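You operate a simulated robot arm through the tools that you are given. There is no shell and no other tool.

The job below is to be done with a simulated robot arm. You get a single attempt, and the scene is never put back.

TASK
Prove the first unloader's emergency stop, then run and stop the screw.
Fine: set the speed to slow, start, hit the emergency stop, try start, pull the stop out, start again, press stop. Where these are worked on the way, their far stop is far enough and under half their travel is too little: emergency stop.

The check looks at the end state, three seconds after you hand in, the way a careful person would. Anything else that was tipped, shoved, dropped, spilled or broken makes it a failure.

THE ROBOT
A 7-joint arm with a two-finger parallel gripper, fixed in place. Base frame: the origin is at the foot of the arm, x ahead of it, y to its left, z up. Units: m, rad, N and s.
With the tool pointing down near the work surface it reaches from about 0.1 to 0.66 m from the base axis. Its first joint turns from -1.152 to 1.152 rad. Payload 1.57 kg.
The tool frame sits at the grasp point between the pads (the TCP): z along the fingers, y along the line on which they close. The tips reach 0.03 m beyond it. The gripper opens to 0.08 m. The fingers are 0.017 m wide and 0.012 m thick; the gripper's body (0.04 by 0.082 m) begins 0.08 m behind the TCP.
Orientation is told as [roll, pitch, yaw] about the base's x, y, z axes, in that order, counted from this pose: with the fingers straight down and closing along the base's y, the tool's x points along the base's -x, its y along +y and its z along -z.

THE INTERFACE
- The arm moves only by the tool step_arm. Its argument "increments" is a list of rows, each an object of numbers (a shift or turn left out is 0, a gripper value left out holds the last): "x", "y", "z": the shift along the tool's x, y, z in cm; "rx", "ry", "rz": the turn, a rotation vector about the tool's x, y, z in rad; "fingers": the finger opening in cm, from 0 to 8. In form: [{"x": .., "y": .., "z": .., "rx": .., "ry": .., "rz": .., "fingers": ..}, ...]. A call has 1 to 20 rows; each row is the pose to reach, as a shift and turn from the pose commanded when the call began, along the tool's axes at that moment. Each row takes 0.2 s and may step no farther than 0.05 m and 0.15 rad from the row before; otherwise, or with a gripper value out of range, the whole call is refused. Where a pose cannot be reached the arm comes as near as it can. A force on the tool above 90 N (or 10 N above the force at the start of the call, whichever is more), or a blocked arm, ends the call early, and 0.2 s more pass. Each finger travels about 0.072 m/s and halts on what it meets, pressing with about 29 N; the grip force reading is that of the motor and also rises with nothing between the fingers. The clock runs only during rows and for 0.2 s after the last one: add rows that repeat a pose to give the fingers time. The reply holds the time, the measured pose of the TCP, the force on the tool along the base axes, the opening and the grip force, in the units named above and with some noise, with the torque about the TCP (base axes, N m) and any sound that the robot's microphone picked up, and new pictures: "pictures" is both (left out), scene, wrist or none.
- Cameras (640 x 400 px; columns grow to the right, rows downward): "scene" is fixed at [0.0509, 0.5006, 1.3927]; the picture's right is [0.09, -1.00, 0.00], its down [-0.79, -0.07, -0.61] and it looks along [0.61, 0.06, -0.79] (base axes); focal length 329 px, centre (320, 200). "wrist" rides on the gripper at [0.072, -0.007, -0.122] in the tool frame; the picture's right is [0.09, 1.00, 0.00], its down [-0.84, 0.08, -0.54] and it looks along [-0.54, 0.05, 0.84] (tool axes); focal length 238 px, centre (320, 200). There is no depth. A picture from a camera that has moved, and an enlarged one, comes with that camera's place and axes in the base frame and with its lens. The place of the scene camera against the robot may be out by one fixed shift of up to 0.025 m in any direction.
- close_up(camera, box): a new picture of the part [left, top, right, bottom] of that camera's present view, enlarged. No time passes.
- sign_off(): hands the job in; it is judged then, once.

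Nothing tells you positions but the pictures and the camera data. Unless the task says otherwise, let go and move clear before handing in.

The tools are called after "Request:" as name(argument=value, ...) on one line, values as JSON. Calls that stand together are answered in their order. step_arm: Moves the arm, as the interface text tells. Its arguments: {"type":"object","properties":{"increments":{"type":"array","items":{"type":"object","properties":{"x":{"type":"number"},"y":{"type":"number"},"z":{"type":"number"},"rx":{"type":"number"},"ry":{"type":"number"},"rz":{"type":"number"},"fingers":{"type":"number"}}}},"pictures":{"type":"string","enum":["both","scene","wrist","none"]}},"required":["increments"]} The other tools are called the same way: close_up (camera, box) takes an enlarged picture of a part of a camera's view; sign_off () hands the job in.

At the start:

```text
clock: 0.0
tcp_pos: [0.3271, 0.2884, 1.0224]
tool_rot: [-0.001, 0.001, 0.0]
ft_force: [-0.3, 0.3, -0.2]
ft_torque: [0.02, 0.0, 0.0]
opening: 0.08
grip_force: 0.0
```

scene: 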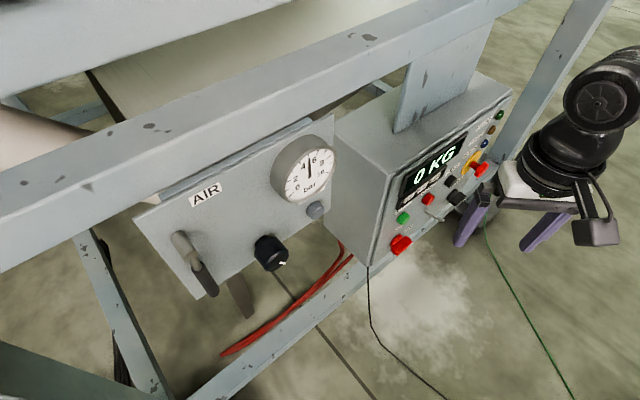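
wrist: 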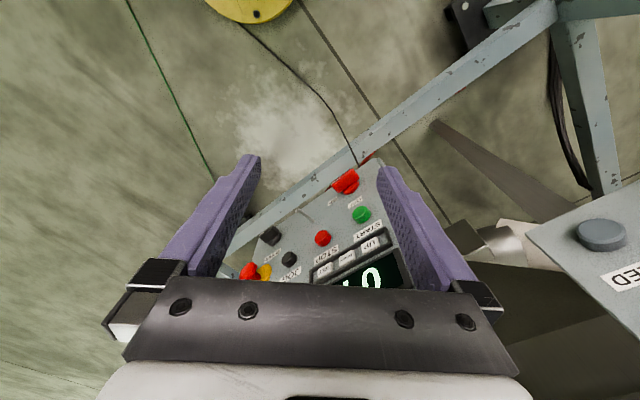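

I see a control box with a display, coloured buttons and a red emergency stop, next to an air panel. I'll take enlarged views to read the labels.

Request:
close_up(camera="scene", box=[370, 90, 530, 270])

Request:
close_up(camera="wrist", box=[220, 150, 420, 300])

Request:
close_up(camera="scene", box=[440, 90, 520, 190])

Request:
close_up(camera="scene", box=[380, 160, 480, 260])

```text
2.22 times, centred on (450, 180) of scene
camera zoom: at [0.0509, 0.5006, 1.3927], right [0.09, -1.0, 0.0], down [-0.79, -0.07, -0.61], along [0.61, 0.06, -0.79], focal length 731 px, centre (31, 244)
```

zoom: 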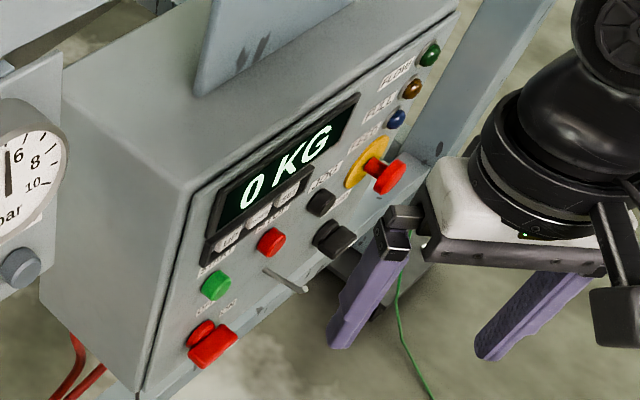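

```text
2.67 times, centred on (320, 225) of wrist
camera zoom: at [0.2575, 0.2826, 1.1432], right [-0.09, 1.0, 0.0], down [0.84, 0.08, 0.54], along [0.54, 0.05, -0.84], focal length 636 px, centre (320, 133)
```

zoom: 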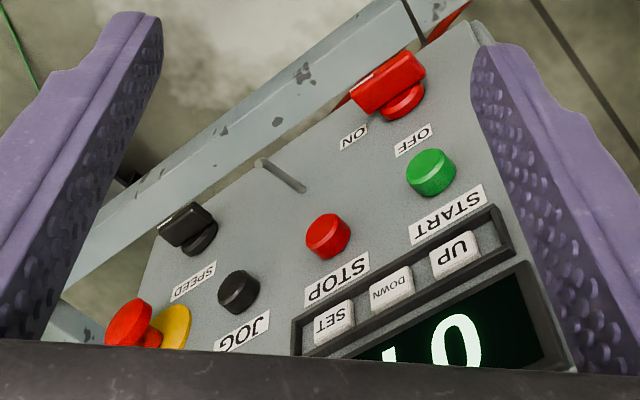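

```text
4.00 times, centred on (480, 140) of scene
camera zoom: at [0.0509, 0.5006, 1.3927], right [0.09, -1.0, 0.0], down [-0.79, -0.07, -0.61], along [0.61, 0.06, -0.79], focal length 1316 px, centre (-320, 440)
```

zoom: 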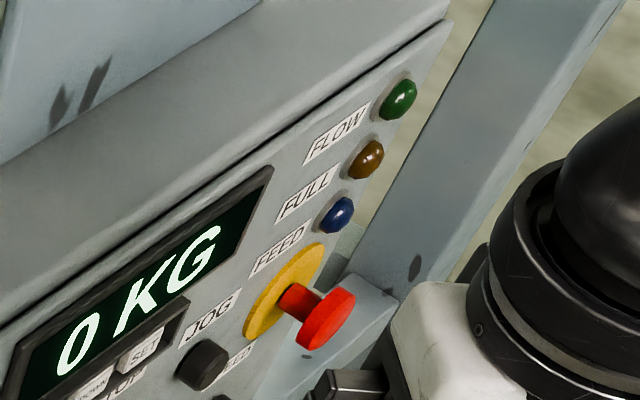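

```text
4.00 times, centred on (430, 210) of scene
camera zoom: at [0.0509, 0.5006, 1.3927], right [0.09, -1.0, 0.0], down [-0.79, -0.07, -0.61], along [0.61, 0.06, -0.79], focal length 1316 px, centre (-120, 160)
```

zoom: 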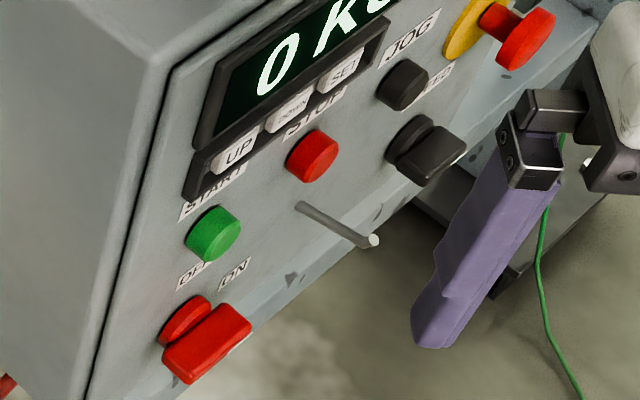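

The panel seems to face toward -x/-y: e-stop near (0.57, 0.20, 0.88) and the red ON/OFF switch near (0.46, 0.35, 0.75). I'll swing the gripper away from it and turn the tool so the wrist camera sees the panel head-on.

Request:
step_arm(increments=[{"x": -0.29, "y": -1.6, "z": 1.12, "rx": -0.0349, "ry": -0.1052, "rz": -0.0748}, {"x": -0.58, "y": -3.2, "z": 2.25, "rx": -0.0698, "ry": -0.2105, "rz": -0.1496}, {"x": -0.86, "y": -4.8, "z": 3.37, "rx": -0.1047, "ry": -0.3157, "rz": -0.2244}, {"x": -1.15, "y": -6.4, "z": 4.5, "rx": -0.1396, "ry": -0.421, "rz": -0.2992}, {"x": -1.44, "y": -8.0, "z": 5.62, "rx": -0.1745, "ry": -0.5262, "rz": -0.374}, {"x": -1.72, "y": -9.6, "z": 6.75, "rx": -0.2094, "ry": -0.6314, "rz": -0.4488}, {"x": -2.01, "y": -11.2, "z": 7.87, "rx": -0.2443, "ry": -0.7367, "rz": -0.5236}, {"x": -2.3, "y": -12.8, "z": 9.0, "rx": -0.2792, "ry": -0.8419, "rz": -0.5984}])

```text
clock: 1.8
tcp_pos: [0.3511, 0.1619, 0.9324]
tool_rot: [0.0, -0.873, 0.643]
ft_force: [-0.2, -0.5, 0.0]
ft_torque: [0.05, 0.02, 0.01]
opening: 0.0801
grip_force: 0.0
camera wrist: at [0.2436, 0.0722, 0.9544], right [-0.64, 0.76, -0.07], down [0.05, 0.14, 0.99], along [0.76, 0.63, -0.13], focal length 238 px, centre (320, 200)
```

scene: 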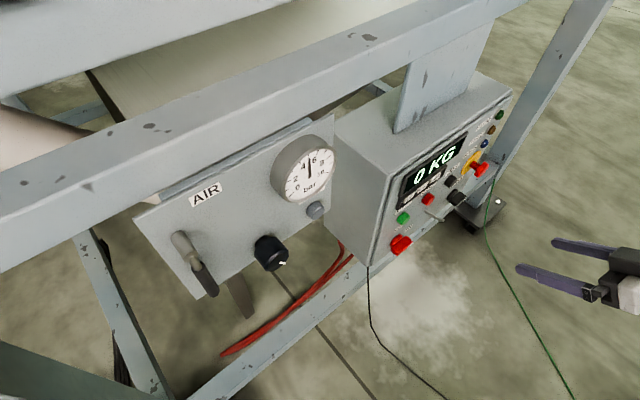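
wrist: 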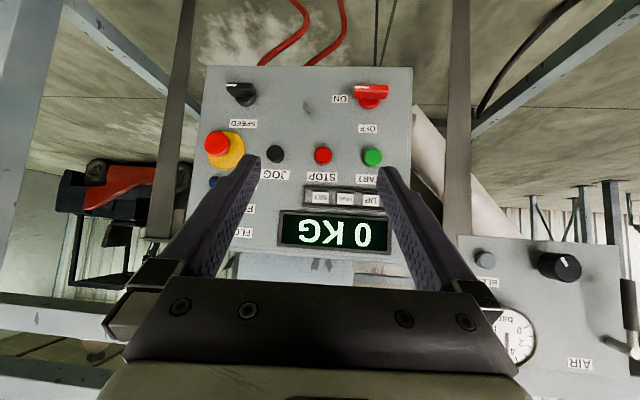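

The panel is now squarely in view but upside down, with a red ON/OFF rotary switch, START, STOP, JOG, a SPEED selector, the e-stop and lamps. I'll enlarge it to read the labels and switch positions.

Request:
close_up(camera="wrist", box=[190, 60, 310, 140])

Request:
close_up(camera="wrist", box=[300, 60, 420, 140])

Request:
close_up(camera="wrist", box=[190, 60, 430, 260])

Request:
close_up(camera="wrist", box=[430, 220, 640, 370])

```text
5.00 times, centred on (250, 100) of wrist
camera zoom: at [0.2436, 0.0722, 0.9544], right [-0.64, 0.76, -0.07], down [0.05, 0.14, 0.99], along [0.76, 0.63, -0.13], focal length 1192 px, centre (670, 700)
```

zoom: 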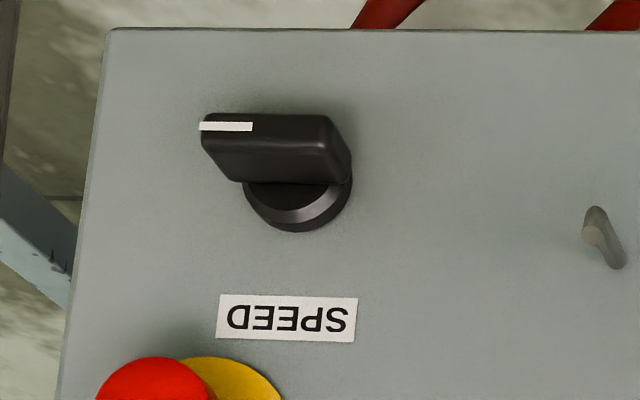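

```text
5.00 times, centred on (360, 100) of wrist
camera zoom: at [0.2436, 0.0722, 0.9544], right [-0.64, 0.76, -0.07], down [0.05, 0.14, 0.99], along [0.76, 0.63, -0.13], focal length 1192 px, centre (120, 700)
```

zoom: 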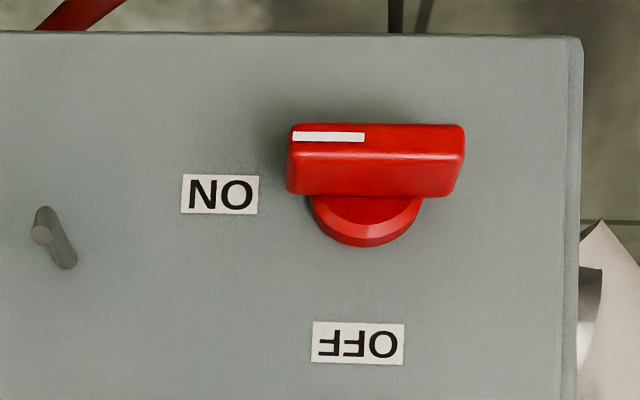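

```text
2.00 times, centred on (310, 160) of wrist
camera zoom: at [0.2436, 0.0722, 0.9544], right [-0.64, 0.76, -0.07], down [0.05, 0.14, 0.99], along [0.76, 0.63, -0.13], focal length 477 px, centre (340, 280)
```

zoom: 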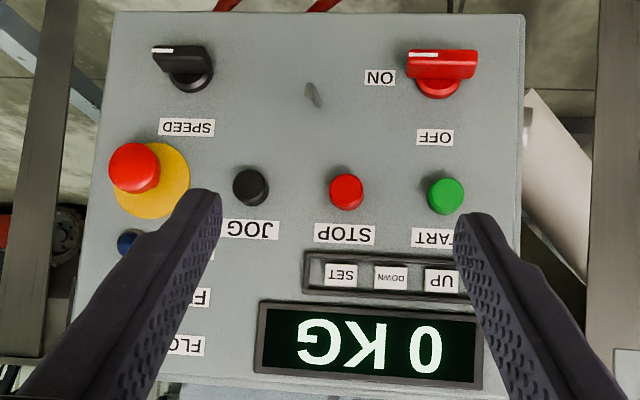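

```text
2.67 times, centred on (535, 295) of wrist
camera zoom: at [0.2436, 0.0722, 0.9544], right [-0.64, 0.76, -0.07], down [0.05, 0.14, 0.99], along [0.76, 0.63, -0.13], focal length 636 px, centre (-253, -53)
```

zoom: 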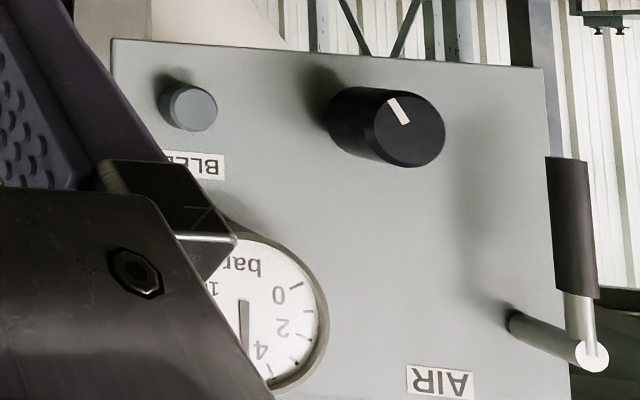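

The red main switch already points to ON, and the SPEED selector's mark points to panel-right. The panel is vertical. I'll shift the camera sideways and down to triangulate positions and inspect the metal rod.

Request:
step_arm(increments=[{"x": 1.15, "y": -2.5, "z": 0.97}, {"x": 2.3, "y": -5, "z": 1.95}, {"x": 3.45, "y": -7.5, "z": 2.9}, {"x": 4.6, "y": -10, "z": 3.86}, {"x": 4.6, "y": -10, "z": 3.86}])

Request:
close_up(camera="wrist", box=[230, 60, 470, 210])

```text
clock: 3.0
tcp_pos: [0.4103, 0.0816, 0.8717]
tool_rot: [0.001, -0.873, 0.641]
ft_force: [0.0, -0.1, 0.2]
ft_torque: [0.03, -0.01, 0.03]
opening: 0.0801
grip_force: 0.1
camera wrist: at [0.3039, -0.0086, 0.8941], right [-0.64, 0.76, -0.07], down [0.05, 0.14, 0.99], along [0.76, 0.63, -0.13], focal length 238 px, centre (320, 200)
```

scene: 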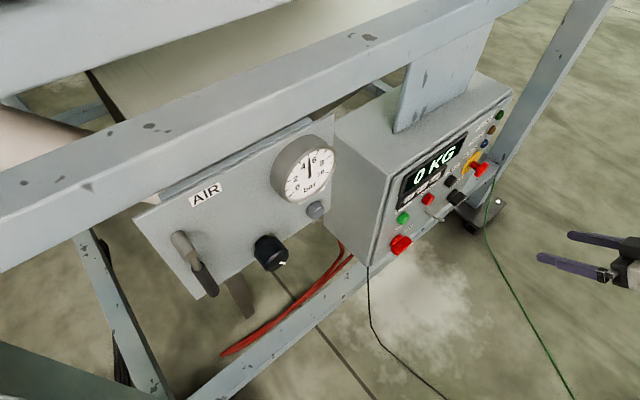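
wrist: 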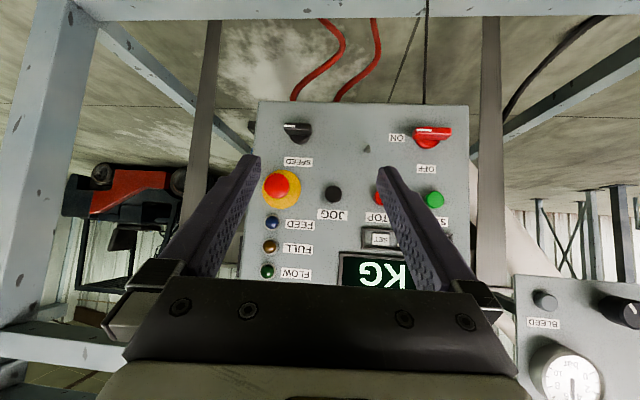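

```text
2.67 times, centred on (350, 135) of wrist
camera zoom: at [0.3039, -0.0086, 0.8941], right [-0.64, 0.76, -0.07], down [0.05, 0.14, 0.99], along [0.76, 0.63, -0.13], focal length 636 px, centre (240, 373)
```

zoom: 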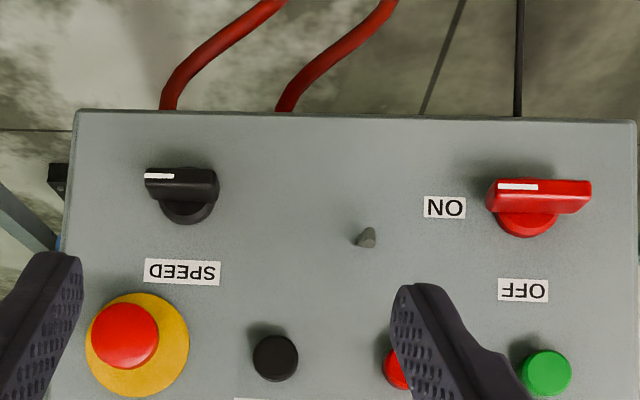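

Two-view triangulation gives a vertical panel whose inward normal is about (0.707, 0.707, 0), at 0.605 m from the base. SPEED is near (s=-0.30, z=0.73), and START, STOP and JOG are at z≈0.835. I'll bring the tool horizontal and square to the panel in front of SPEED.

Request:
step_arm(increments=[{"x": 0.18, "y": -0.59, "z": 2.52, "rx": -0.0172, "ry": -0.0871, "rz": -0.0063}, {"x": 0.36, "y": -1.18, "z": 5.05, "rx": -0.0344, "ry": -0.1742, "rz": -0.0125}, {"x": 0.54, "y": -1.76, "z": 7.57, "rx": -0.0516, "ry": -0.2612, "rz": -0.0188}, {"x": 0.72, "y": -2.35, "z": 10.1, "rx": -0.0688, "ry": -0.3483, "rz": -0.025}, {"x": 0.89, "y": -2.94, "z": 12.62, "rx": -0.086, "ry": -0.4354, "rz": -0.0313}, {"x": 1.07, "y": -3.53, "z": 15.14, "rx": -0.1032, "ry": -0.5225, "rz": -0.0376}, {"x": 1.25, "y": -4.11, "z": 17.67, "rx": -0.1204, "ry": -0.6095, "rz": -0.0438}, {"x": 1.43, "y": -4.7, "z": 20.19, "rx": -0.1376, "ry": -0.6966, "rz": -0.0501}, {"x": 1.43, "y": -4.7, "z": 20.19, "rx": -0.1376, "ry": -0.6966, "rz": -0.0501}])

```text
clock: 5.0
tcp_pos: [0.5561, 0.1315, 0.7316]
tool_rot: [-3.019, -1.568, -2.481]
ft_force: [-0.9, -0.2, 0.4]
ft_torque: [0.0, -0.01, 0.0]
opening: 0.08
grip_force: 0.1
camera wrist: at [0.4753, 0.0399, 0.6582], right [-0.7, 0.71, -0.09], down [-0.44, -0.33, 0.84], along [0.56, 0.63, 0.54], focal length 238 px, centre (320, 200)
```

scene: 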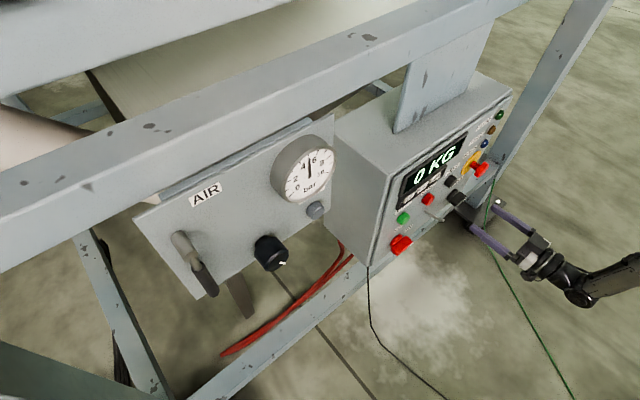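
wrist: 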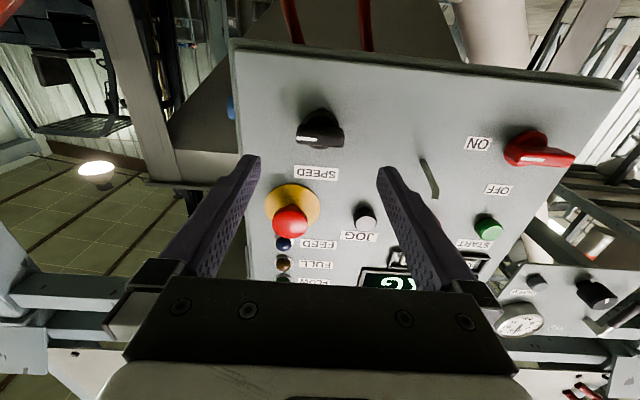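

The tool axis points at the SPEED knob, as planned. I'll roll the wrist by 90° so the fingers close vertically over the horizontal handle.

Request:
step_arm(increments=[{"rz": 0.143, "fingers": 4}, {"rz": 0.286}, {"rz": 0.428}, {"rz": 0.571}, {"rz": 0.714}, {"rz": 0.857}, {"rz": 1.0}, {"rz": 1.142}, {"rz": 1.285}, {"rz": 1.428}, {"rz": 1.571}, {"rz": 1.571}])

Request:
close_up(camera="wrist", box=[240, 50, 400, 200])

```text
clock: 7.6
tcp_pos: [0.5548, 0.1313, 0.7316]
tool_rot: [1.571, 0.001, -0.787]
ft_force: [0.0, 0.5, 0.2]
ft_torque: [0.01, -0.02, -0.02]
opening: 0.04
grip_force: 0.0
camera wrist: at [0.4196, 0.095, 0.724], right [-0.06, 0.06, 1.0], down [0.21, -0.98, 0.08], along [0.98, 0.21, 0.05], focal length 238 px, centre (320, 200)
```

scene: 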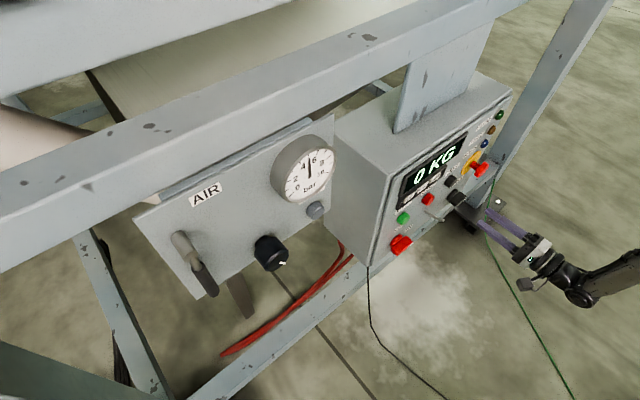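
wrist: 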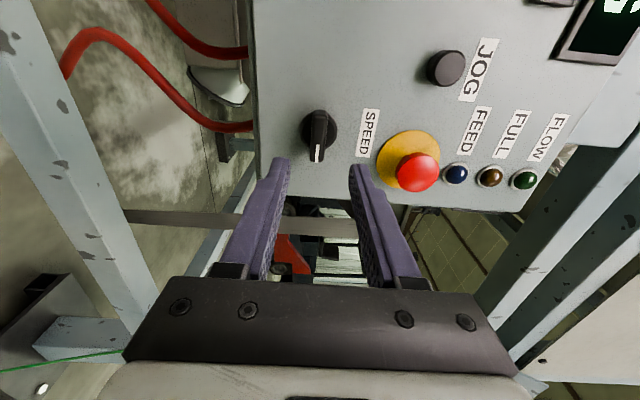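

```text
2.67 times, centred on (320, 125) of wrist
camera zoom: at [0.4196, 0.095, 0.724], right [-0.06, 0.06, 1.0], down [0.21, -0.98, 0.08], along [0.98, 0.21, 0.05], focal length 636 px, centre (320, 400)
```

zoom: 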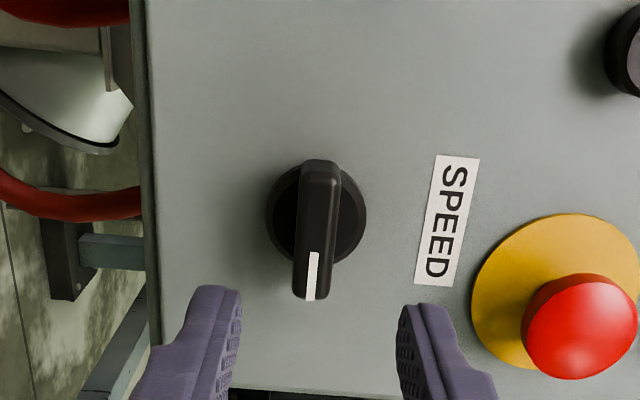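

The handle is about 12 mm thick, its axis is at s≈-0.2985, z≈0.729, and its front is 34 mm off the panel. I'll advance around it and close.

Request:
step_arm(increments=[{"x": 0.1, "y": -0.25, "z": 1.0}, {"x": 0.1, "y": -0.25, "z": 2.5}, {"x": 0.1, "y": -0.25, "z": 4.0}, {"x": 0.1, "y": -0.25, "z": 5.5}, {"x": 0.1, "y": -0.25, "z": 6.5}, {"x": 0.1, "y": -0.25, "z": 7.2}, {"x": 0.1, "y": -0.25, "z": 7.2}])

Request:
close_up(camera="wrist", box=[240, 80, 400, 230])

```text
clock: 9.2
tcp_pos: [0.605, 0.1829, 0.7292]
tool_rot: [1.57, 0.001, -0.787]
ft_force: [-0.3, -1.0, -1.1]
ft_torque: [0.0, 0.02, -0.02]
opening: 0.0398
grip_force: 0.1
camera wrist: at [0.47, 0.1464, 0.7214], right [-0.06, 0.07, 1.0], down [0.21, -0.98, 0.08], along [0.98, 0.21, 0.05], focal length 238 px, centre (320, 200)
```

scene: 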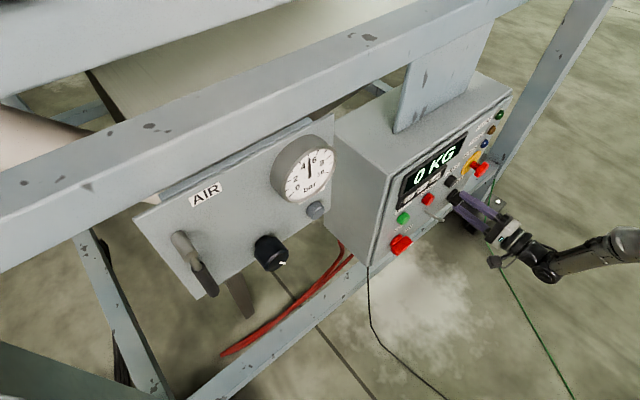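
wrist: 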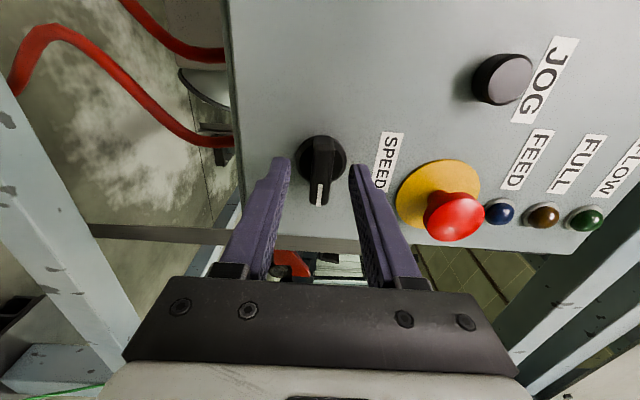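

```text
2.67 times, centred on (320, 155) of wrist
camera zoom: at [0.47, 0.1464, 0.7214], right [-0.06, 0.07, 1.0], down [0.21, -0.98, 0.08], along [0.98, 0.21, 0.05], focal length 636 px, centre (320, 320)
```

zoom: 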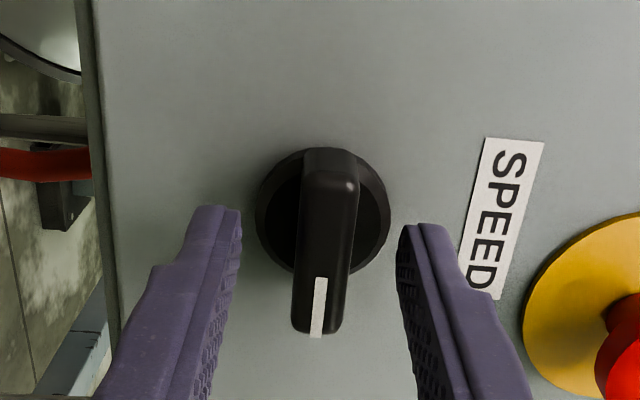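

The fingers straddle the handle, centred vertically. I'll close and check the grip.

Request:
step_arm(increments=[{"x": 0.1, "z": 0.1, "fingers": 0.8}, {"x": 0.1, "z": 0.1}, {"x": 0.1, "z": 0.1}], pictures="wrist")

Request:
close_up(camera="wrist", box=[240, 80, 400, 230])

```text
clock: 10.0
tcp_pos: [0.6074, 0.1837, 0.7303]
tool_rot: [1.573, 0.001, -0.787]
ft_force: [-4.4, -5.8, 6.0]
ft_torque: [0.03, -0.06, 0.24]
opening: 0.0139
grip_force: 30.4
camera wrist: at [0.4702, 0.1477, 0.7218], right [-0.07, 0.06, 1.0], down [0.21, -0.98, 0.08], along [0.98, 0.21, 0.05], focal length 238 px, centre (320, 200)
```

wrist: 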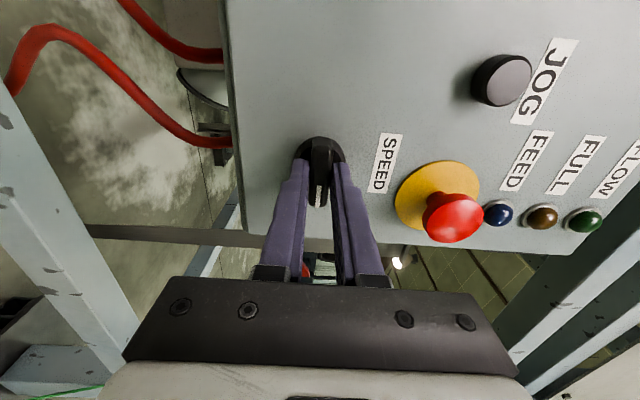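

```text
2.67 times, centred on (320, 155) of wrist
camera zoom: at [0.4702, 0.1477, 0.7218], right [-0.07, 0.06, 1.0], down [0.21, -0.98, 0.08], along [0.98, 0.21, 0.05], focal length 636 px, centre (320, 320)
```

zoom: 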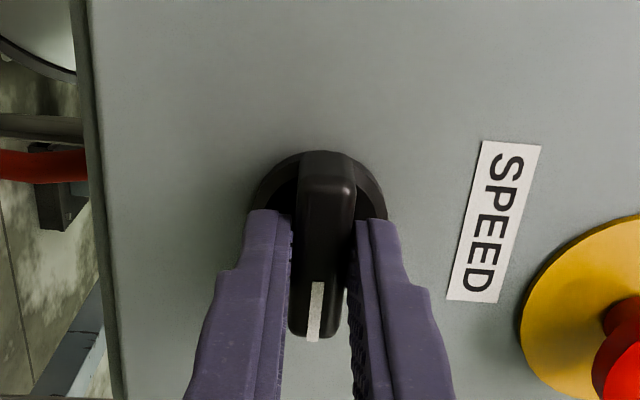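

The handle is gripped. I'll turn it counter-clockwise in small steps and watch for a stop.

Request:
step_arm(increments=[{"rz": -0.08}, {"rz": -0.16}, {"rz": -0.24}, {"rz": -0.32}], pictures="wrist")

Request:
close_up(camera="wrist", box=[240, 80, 400, 230])

```text
clock: 11.0
tcp_pos: [0.6071, 0.1833, 0.7303]
tool_rot: [1.571, -0.32, -0.791]
ft_force: [-1.8, -7.7, 6.9]
ft_torque: [0.04, -0.07, 0.37]
opening: 0.0142
grip_force: 30.1
camera wrist: at [0.4743, 0.1436, 0.6993], right [-0.28, 0.28, 0.92], down [0.16, -0.93, 0.34], along [0.95, 0.24, 0.22], focal length 238 px, centre (320, 200)
```

wrist: 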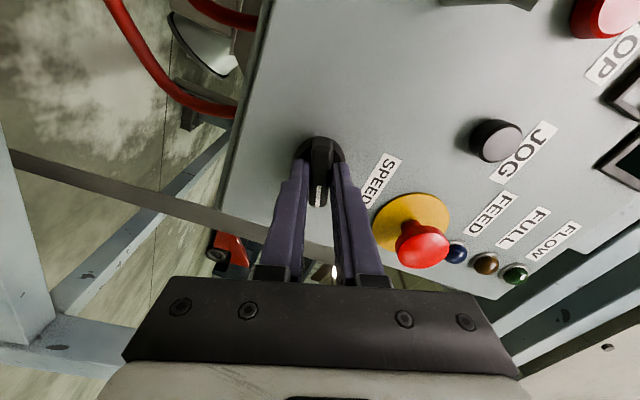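

```text
2.67 times, centred on (320, 155) of wrist
camera zoom: at [0.4743, 0.1436, 0.6993], right [-0.28, 0.28, 0.92], down [0.16, -0.93, 0.34], along [0.95, 0.24, 0.22], focal length 636 px, centre (320, 320)
```

zoom: 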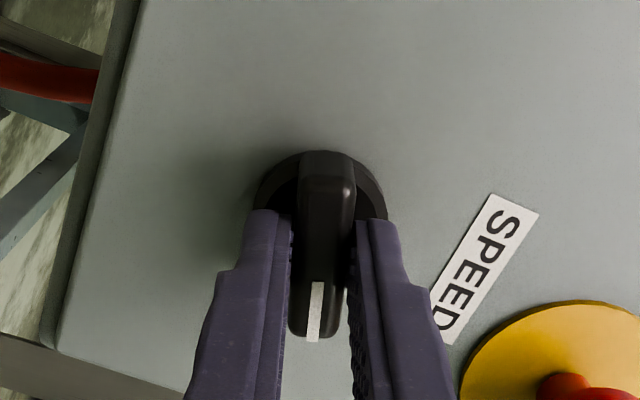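

It turns freely counter-clockwise. I'll continue toward the 12 o'clock position.

Request:
step_arm(increments=[{"rz": -0.1}, {"rz": -0.2}, {"rz": -0.3}, {"rz": -0.4}, {"rz": -0.5}, {"rz": -0.6}, {"rz": -0.7}], pictures="none")

Request:
step_arm(increments=[{"rz": -0.08}, {"rz": -0.16}, {"rz": -0.24}, {"rz": -0.32}], pictures="wrist")

Request:
close_up(camera="wrist", box=[240, 80, 400, 230])

```text
clock: 12.6
tcp_pos: [0.6071, 0.1831, 0.729]
tool_rot: [1.568, -1.021, -0.788]
ft_force: [6.9, -5.9, -0.4]
ft_torque: [0.59, -0.53, -0.45]
opening: 0.014
grip_force: 30.3
```

```text
clock: 13.6
tcp_pos: [0.6078, 0.1825, 0.7288]
tool_rot: [1.565, -1.34, -0.784]
ft_force: [11.8, -9.3, -4.2]
ft_torque: [0.51, -0.54, -0.19]
opening: 0.0138
grip_force: 30.2
camera wrist: at [0.5142, 0.1034, 0.6564], right [-0.7, 0.7, 0.14], down [-0.3, -0.46, 0.83], along [0.65, 0.54, 0.54], focal length 238 px, centre (320, 200)
```

wrist: 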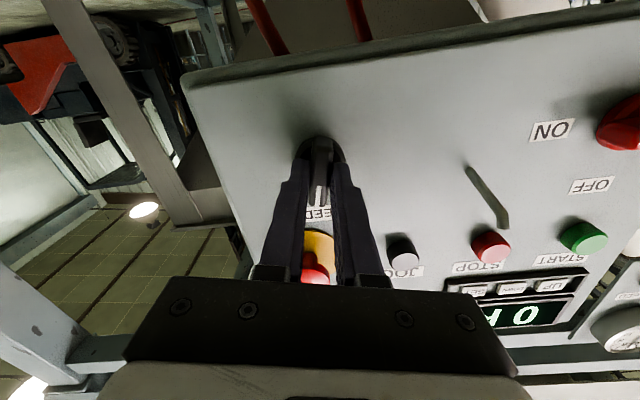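

```text
2.67 times, centred on (320, 155) of wrist
camera zoom: at [0.5142, 0.1034, 0.6564], right [-0.7, 0.7, 0.14], down [-0.3, -0.46, 0.83], along [0.65, 0.54, 0.54], focal length 636 px, centre (320, 320)
```

zoom: 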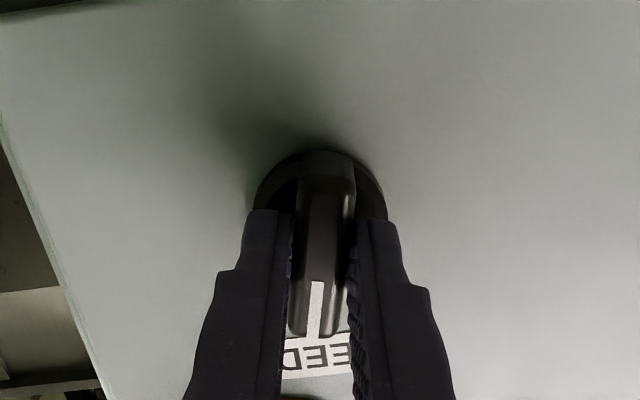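

The mark is now about 13° short of 12 o'clock with no hard stop felt. I'll continue gently to vertical and slightly past to find the stop.

Request:
step_arm(increments=[{"rz": -0.06}, {"rz": -0.12}, {"rz": -0.18}, {"rz": -0.23}, {"rz": -0.23}], pictures="none")

Request:
step_arm(increments=[{"rz": -0.05}, {"rz": -0.1}, {"rz": -0.15}, {"rz": -0.15}], pictures="wrist")

Request:
close_up(camera="wrist", box=[240, 80, 400, 230])

```text
clock: 14.8
tcp_pos: [0.6067, 0.1823, 0.7293]
tool_rot: [1.042, -1.569, -0.262]
ft_force: [14.1, -12.3, -6.9]
ft_torque: [0.17, -0.14, -0.13]
opening: 0.014
grip_force: 30.4
```

```text
clock: 15.8
tcp_pos: [0.6068, 0.1826, 0.728]
tool_rot: [-1.56, -1.424, 2.34]
ft_force: [17.8, -10.0, -9.9]
ft_torque: [0.49, 0.64, -0.08]
opening: 0.016
grip_force: 31.6
camera wrist: at [0.5332, 0.084, 0.6572], right [-0.68, 0.69, -0.24], down [-0.52, -0.24, 0.82], along [0.51, 0.68, 0.53], focal length 238 px, centre (320, 200)
```

wrist: 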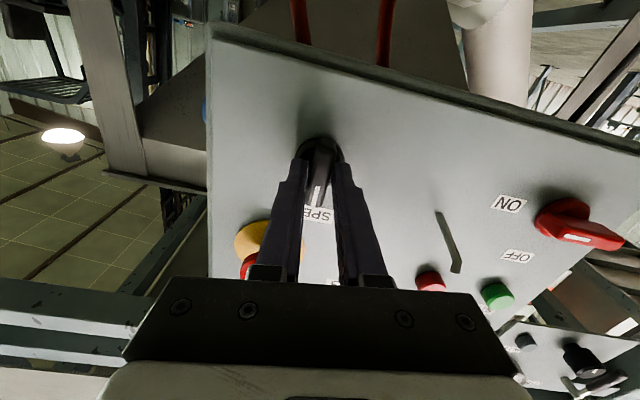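

```text
2.67 times, centred on (320, 155) of wrist
camera zoom: at [0.5332, 0.084, 0.6572], right [-0.68, 0.69, -0.24], down [-0.52, -0.24, 0.82], along [0.51, 0.68, 0.53], focal length 636 px, centre (320, 320)
```

zoom: 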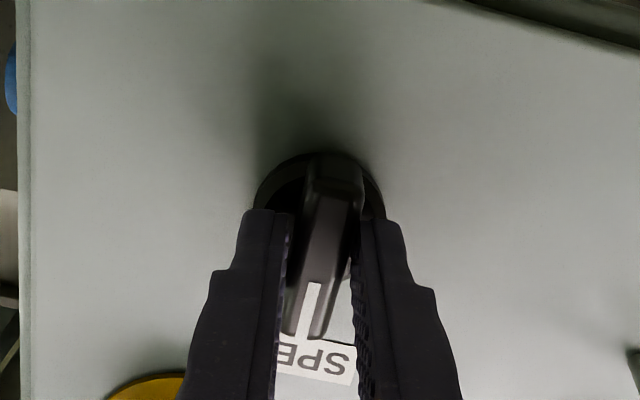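

The knob hit its counter-clockwise stop at 12 o'clock: the handle stayed vertical and a torque built up. That should be the slow end. I'll square up, release and back off.

Request:
step_arm(increments=[{"rz": 0.08}, {"rz": 0.15}, {"rz": 0.15, "fingers": 4}, {"rz": 0.15}, {"rz": 0.15}, {"rz": 0.15, "z": -1.5}, {"rz": 0.15, "z": -3}, {"rz": 0.15, "z": -5}, {"rz": 0.15, "z": -7.5}, {"rz": 0.15, "z": -7.5}])

Request:
close_up(camera="wrist", box=[200, 50, 440, 200])

Request:
close_up(camera="scene", box=[380, 100, 540, 260])

```text
clock: 18.0
tcp_pos: [0.553, 0.1314, 0.7293]
tool_rot: [1.256, -1.569, -0.473]
ft_force: [-0.1, 0.0, 0.6]
ft_torque: [0.02, -0.05, -0.04]
opening: 0.0399
grip_force: 0.0
camera wrist: at [0.4724, 0.0397, 0.6563], right [-0.7, 0.71, -0.09], down [-0.44, -0.33, 0.84], along [0.56, 0.63, 0.54], focal length 238 px, centre (320, 200)
```

scene: 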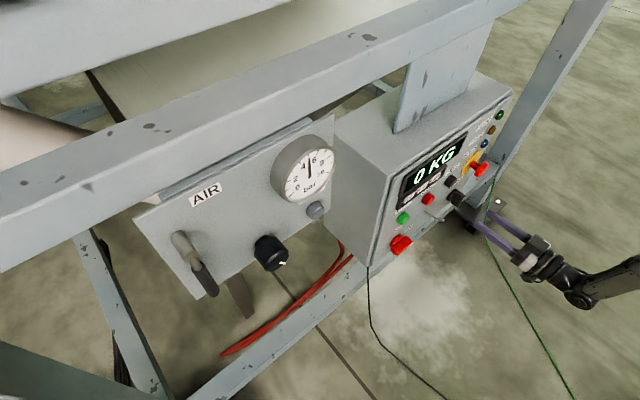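
wrist: 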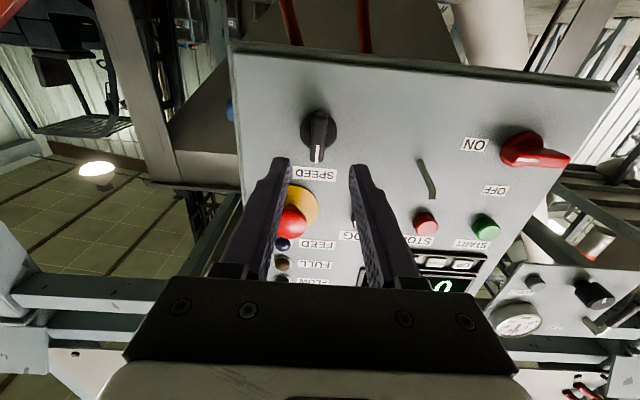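

```text
2.67 times, centred on (320, 125) of wrist
camera zoom: at [0.4724, 0.0397, 0.6563], right [-0.7, 0.71, -0.09], down [-0.44, -0.33, 0.84], along [0.56, 0.63, 0.54], focal length 636 px, centre (320, 400)
```

zoom: 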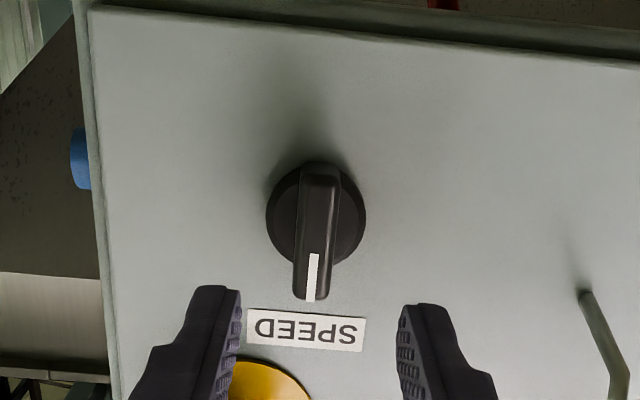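

```text
2.50 times, centred on (460, 180) of scene
camera zoom: at [0.0509, 0.5006, 1.3927], right [0.09, -1.0, 0.0], down [-0.79, -0.07, -0.61], along [0.61, 0.06, -0.79], focal length 823 px, centre (-30, 250)
```

zoom: 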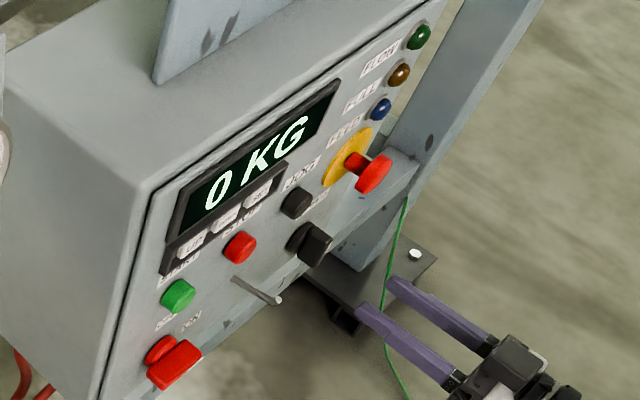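

SPEED now points straight up, at its lower stop. Next I'll close the fingers and go to stand off in front of START (s≈-0.0765, z≈0.835).

Request:
step_arm(increments=[{"z": -2.0, "fingers": 0}, {"x": -1.5, "y": 3.2, "z": -2.0}, {"x": -3.0, "y": 6.3, "z": -2.0}, {"x": -4.5, "y": 9.5, "z": -2.0}, {"x": -6.0, "y": 12.7, "z": -2.0}, {"x": -7.6, "y": 15.9, "z": -2.0}, {"x": -9.1, "y": 19, "z": -2.0}, {"x": -10.6, "y": 22.15, "z": -1.0}, {"x": -10.6, "y": 22.15, "z": 2.0}, {"x": -10.6, "y": 22.15, "z": 4.6}, {"x": -10.6, "y": 22.15, "z": 4.6}])

Request:
close_up(camera="wrist", box=[240, 80, 400, 230])

Request:
close_up(camera="scene", box=[360, 100, 520, 260])

```text
clock: 20.4
tcp_pos: [0.4288, 0.3205, 0.8342]
tool_rot: [1.157, -1.568, -0.374]
ft_force: [-0.1, -0.2, 0.2]
ft_torque: [-0.02, 0.01, -0.02]
opening: 0.0002
grip_force: 21.1
camera wrist: at [0.3491, 0.2292, 0.7619], right [-0.7, 0.71, -0.09], down [-0.44, -0.33, 0.84], along [0.56, 0.63, 0.54], focal length 238 px, centre (320, 200)
```

scene: 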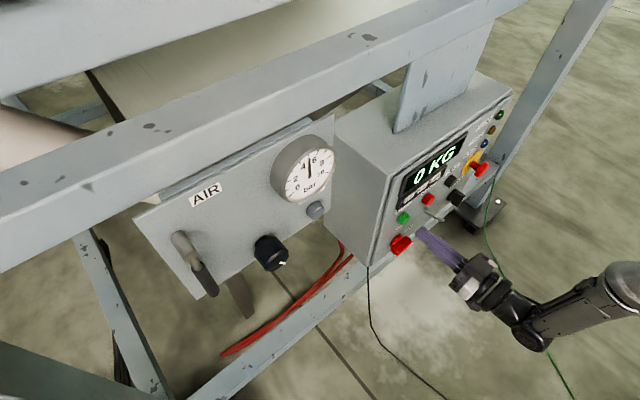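
wrist: 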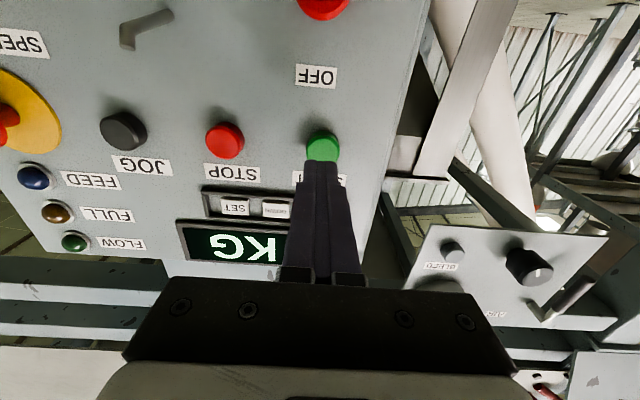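

```text
2.67 times, centred on (320, 155) of wrist
camera zoom: at [0.3491, 0.2292, 0.7619], right [-0.7, 0.71, -0.09], down [-0.44, -0.33, 0.84], along [0.56, 0.63, 0.54], focal length 636 px, centre (320, 320)
```

zoom: 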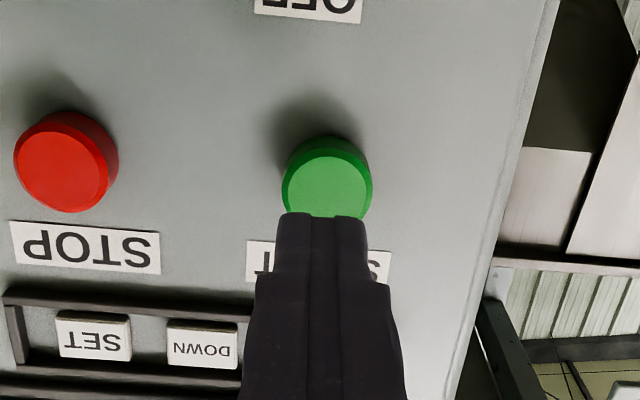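

```text
2.50 times, centred on (440, 180) of scene
camera zoom: at [0.0509, 0.5006, 1.3927], right [0.09, -1.0, 0.0], down [-0.79, -0.07, -0.61], along [0.61, 0.06, -0.79], focal length 823 px, centre (20, 250)
```

zoom: 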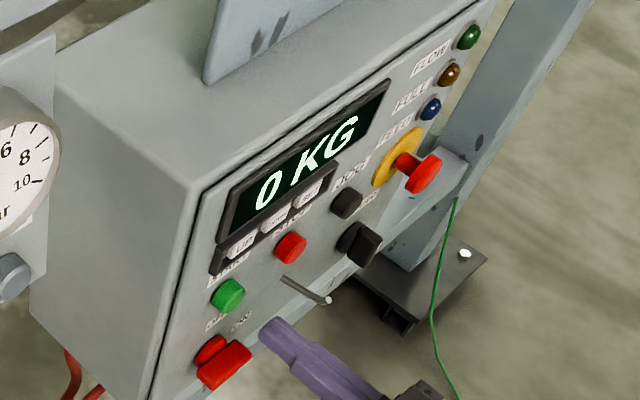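

The fingertips are lined up with START. I'll advance in small steps until it presses.

Request:
step_arm(increments=[{"z": 1.2}, {"z": 2.2}, {"z": 2.6}, {"z": 2.9}], pictures="none")

Request:
step_arm(increments=[{"z": 0.2}, {"z": 0.4}], pictures="wrist")

Request:
close_up(camera="wrist", box=[240, 80, 400, 230])

```text
clock: 21.4
tcp_pos: [0.4511, 0.3406, 0.8357]
tool_rot: [1.179, -1.57, -0.397]
ft_force: [0.3, -0.3, -0.5]
ft_torque: [-0.01, 0.0, 0.02]
opening: 0.0
grip_force: 21.3
```

```text
clock: 22.0
tcp_pos: [0.4518, 0.3438, 0.8351]
tool_rot: [1.327, -1.569, -0.544]
ft_force: [-0.1, -1.7, -1.2]
ft_torque: [-0.03, -0.02, -0.03]
opening: 0.0
grip_force: 20.9
camera wrist: at [0.3719, 0.2522, 0.7625], right [-0.7, 0.71, -0.09], down [-0.44, -0.33, 0.84], along [0.56, 0.63, 0.54], focal length 238 px, centre (320, 200)
```

wrist: 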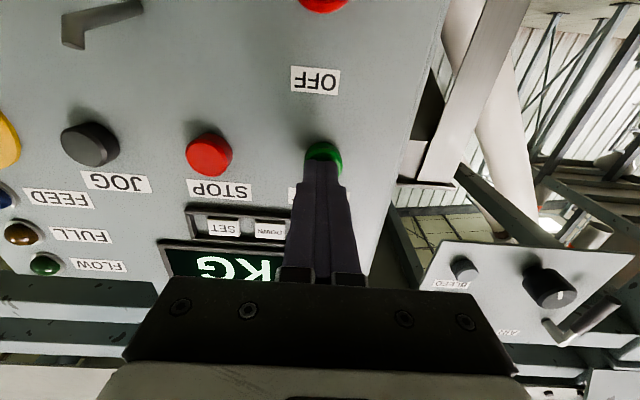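

```text
2.67 times, centred on (320, 155) of wrist
camera zoom: at [0.3719, 0.2522, 0.7625], right [-0.7, 0.71, -0.09], down [-0.44, -0.33, 0.84], along [0.56, 0.63, 0.54], focal length 636 px, centre (320, 320)
```

zoom: 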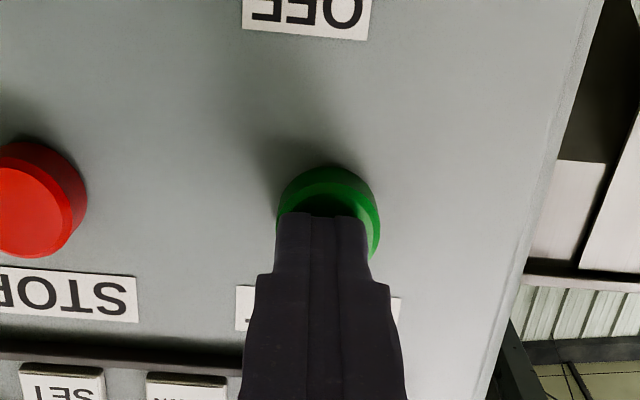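

The tips are just touching the button. I'll press a few millimetres further.

Request:
step_arm(increments=[{"z": 0.15}, {"z": 0.3}, {"z": 0.45}], pictures="none")

```text
clock: 22.8
tcp_pos: [0.4553, 0.3461, 0.8351]
tool_rot: [1.576, -1.568, -0.792]
ft_force: [-4.6, -5.8, 2.8]
ft_torque: [0.02, -0.05, 0.04]
opening: 0.0
grip_force: 21.4
heard: click
```

START clicked. I'll back off and look at the lamps and display.

Request:
step_arm(increments=[{"z": -1.0}, {"z": -3.0}, {"z": -6.0}, {"z": -6.0}, {"z": -6.0}, {"z": -6.0}])

Request:
close_up(camera="wrist", box=[0, 80, 320, 280])

Request:
close_up(camera="scene", box=[360, 100, 520, 260])

```text
clock: 24.2
tcp_pos: [0.4133, 0.3042, 0.8353]
tool_rot: [1.367, -1.567, -0.583]
ft_force: [0.0, -1.0, -0.7]
ft_torque: [0.02, -0.02, 0.01]
opening: 0.0002
grip_force: 21.4
camera wrist: at [0.3324, 0.213, 0.762], right [-0.7, 0.71, -0.09], down [-0.44, -0.33, 0.84], along [0.56, 0.63, 0.54], focal length 238 px, centre (320, 200)
```

scene: 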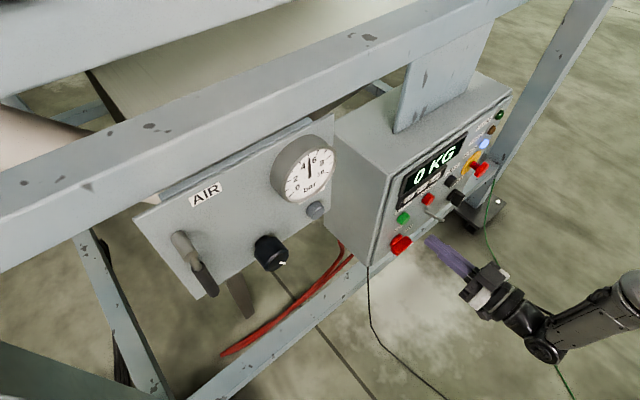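
wrist: 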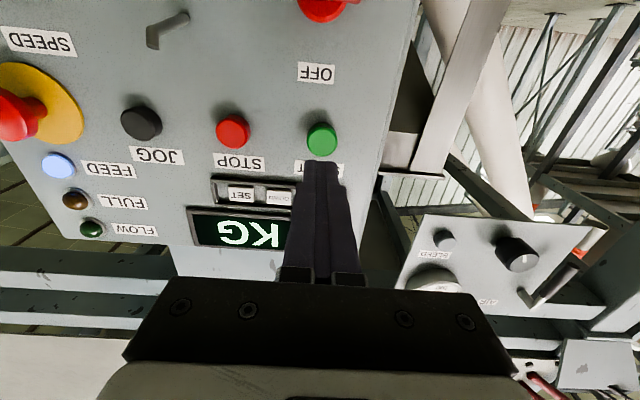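

```text
2.00 times, centred on (160, 180) of wrist
camera zoom: at [0.3324, 0.213, 0.762], right [-0.7, 0.71, -0.09], down [-0.44, -0.33, 0.84], along [0.56, 0.63, 0.54], focal length 477 px, centre (640, 240)
```

zoom: 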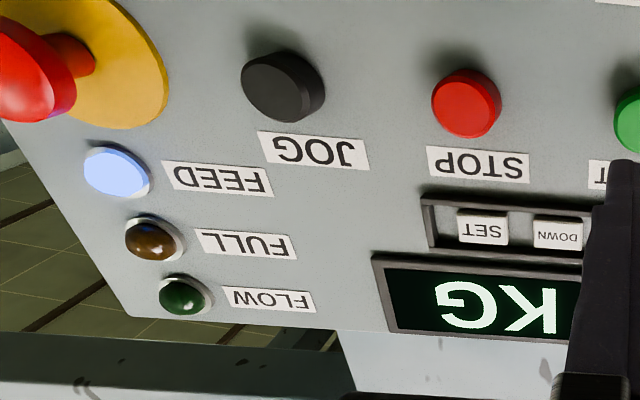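

```text
2.50 times, centred on (440, 180) of scene
camera zoom: at [0.0509, 0.5006, 1.3927], right [0.09, -1.0, 0.0], down [-0.79, -0.07, -0.61], along [0.61, 0.06, -0.79], focal length 823 px, centre (20, 250)
```

zoom: 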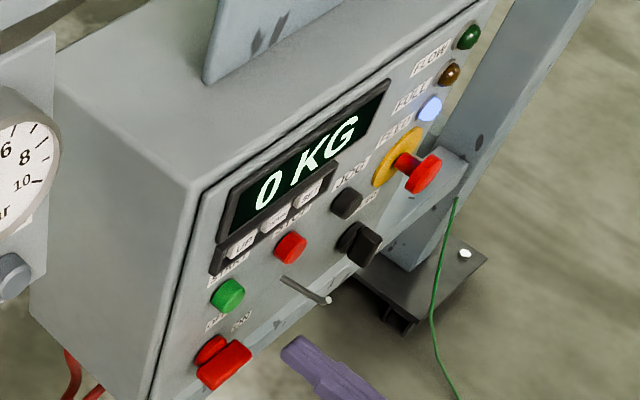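

The blue FEED lamp is lit, so the screw is running. Now I'll go to the emergency stop (s≈-0.326, z≈0.829), standing off first.

Request:
step_arm(increments=[{"y": -2.0, "z": -1.5}, {"x": 0.1, "y": -6.0, "z": -2}, {"x": 0.2, "y": -10.0, "z": -2}, {"x": 0.3, "y": -14.0, "z": -2}, {"x": 0.4, "y": -18.0, "z": -2}, {"x": 0.6, "y": -22, "z": -2}, {"x": 0.63, "y": -24.9, "z": -2}, {"x": 0.63, "y": -24.9, "z": -2}, {"x": 0.63, "y": -24.9, "z": -2}])

Request:
close_up(camera="wrist", box=[240, 80, 400, 230])

```text
clock: 26.2
tcp_pos: [0.5763, 0.1142, 0.8296]
tool_rot: [1.232, -1.568, -0.446]
ft_force: [0.2, 0.7, 0.4]
ft_torque: [0.0, 0.02, -0.04]
opening: 0.0001
grip_force: 20.8
camera wrist: at [0.4948, 0.0217, 0.7558], right [-0.7, 0.71, -0.09], down [-0.44, -0.33, 0.84], along [0.56, 0.63, 0.54], focal length 238 px, centre (320, 200)
```

scene: 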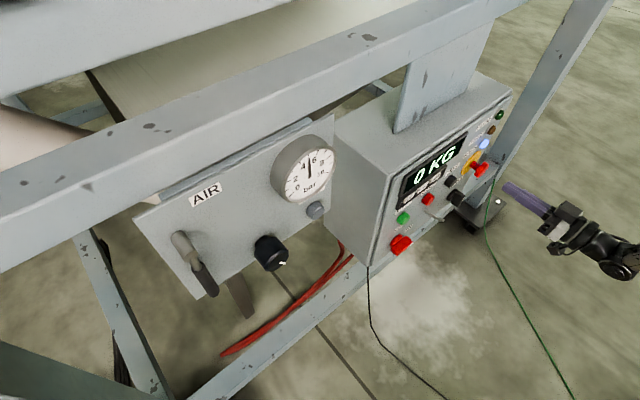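
wrist: 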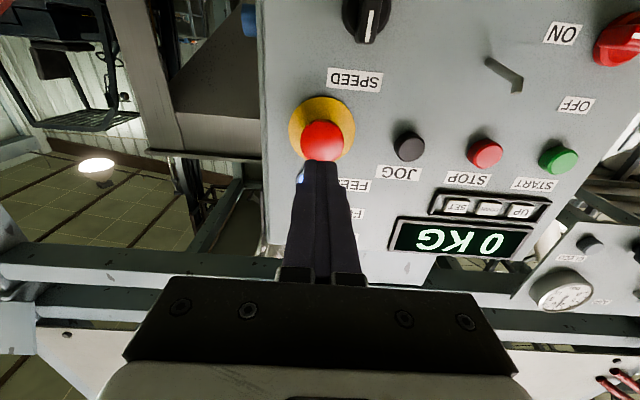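

```text
2.67 times, centred on (320, 155) of wrist
camera zoom: at [0.4948, 0.0217, 0.7558], right [-0.7, 0.71, -0.09], down [-0.44, -0.33, 0.84], along [0.56, 0.63, 0.54], focal length 636 px, centre (320, 320)
```

zoom: 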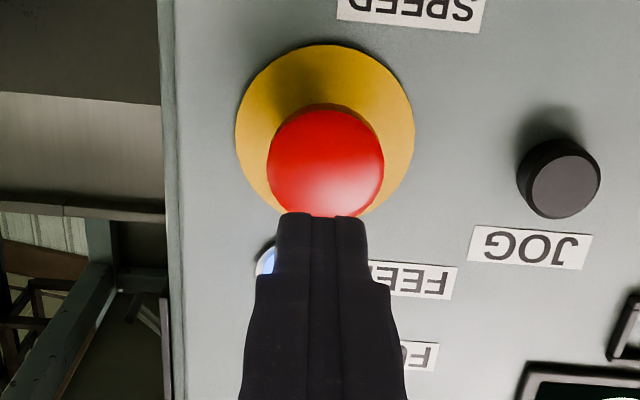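

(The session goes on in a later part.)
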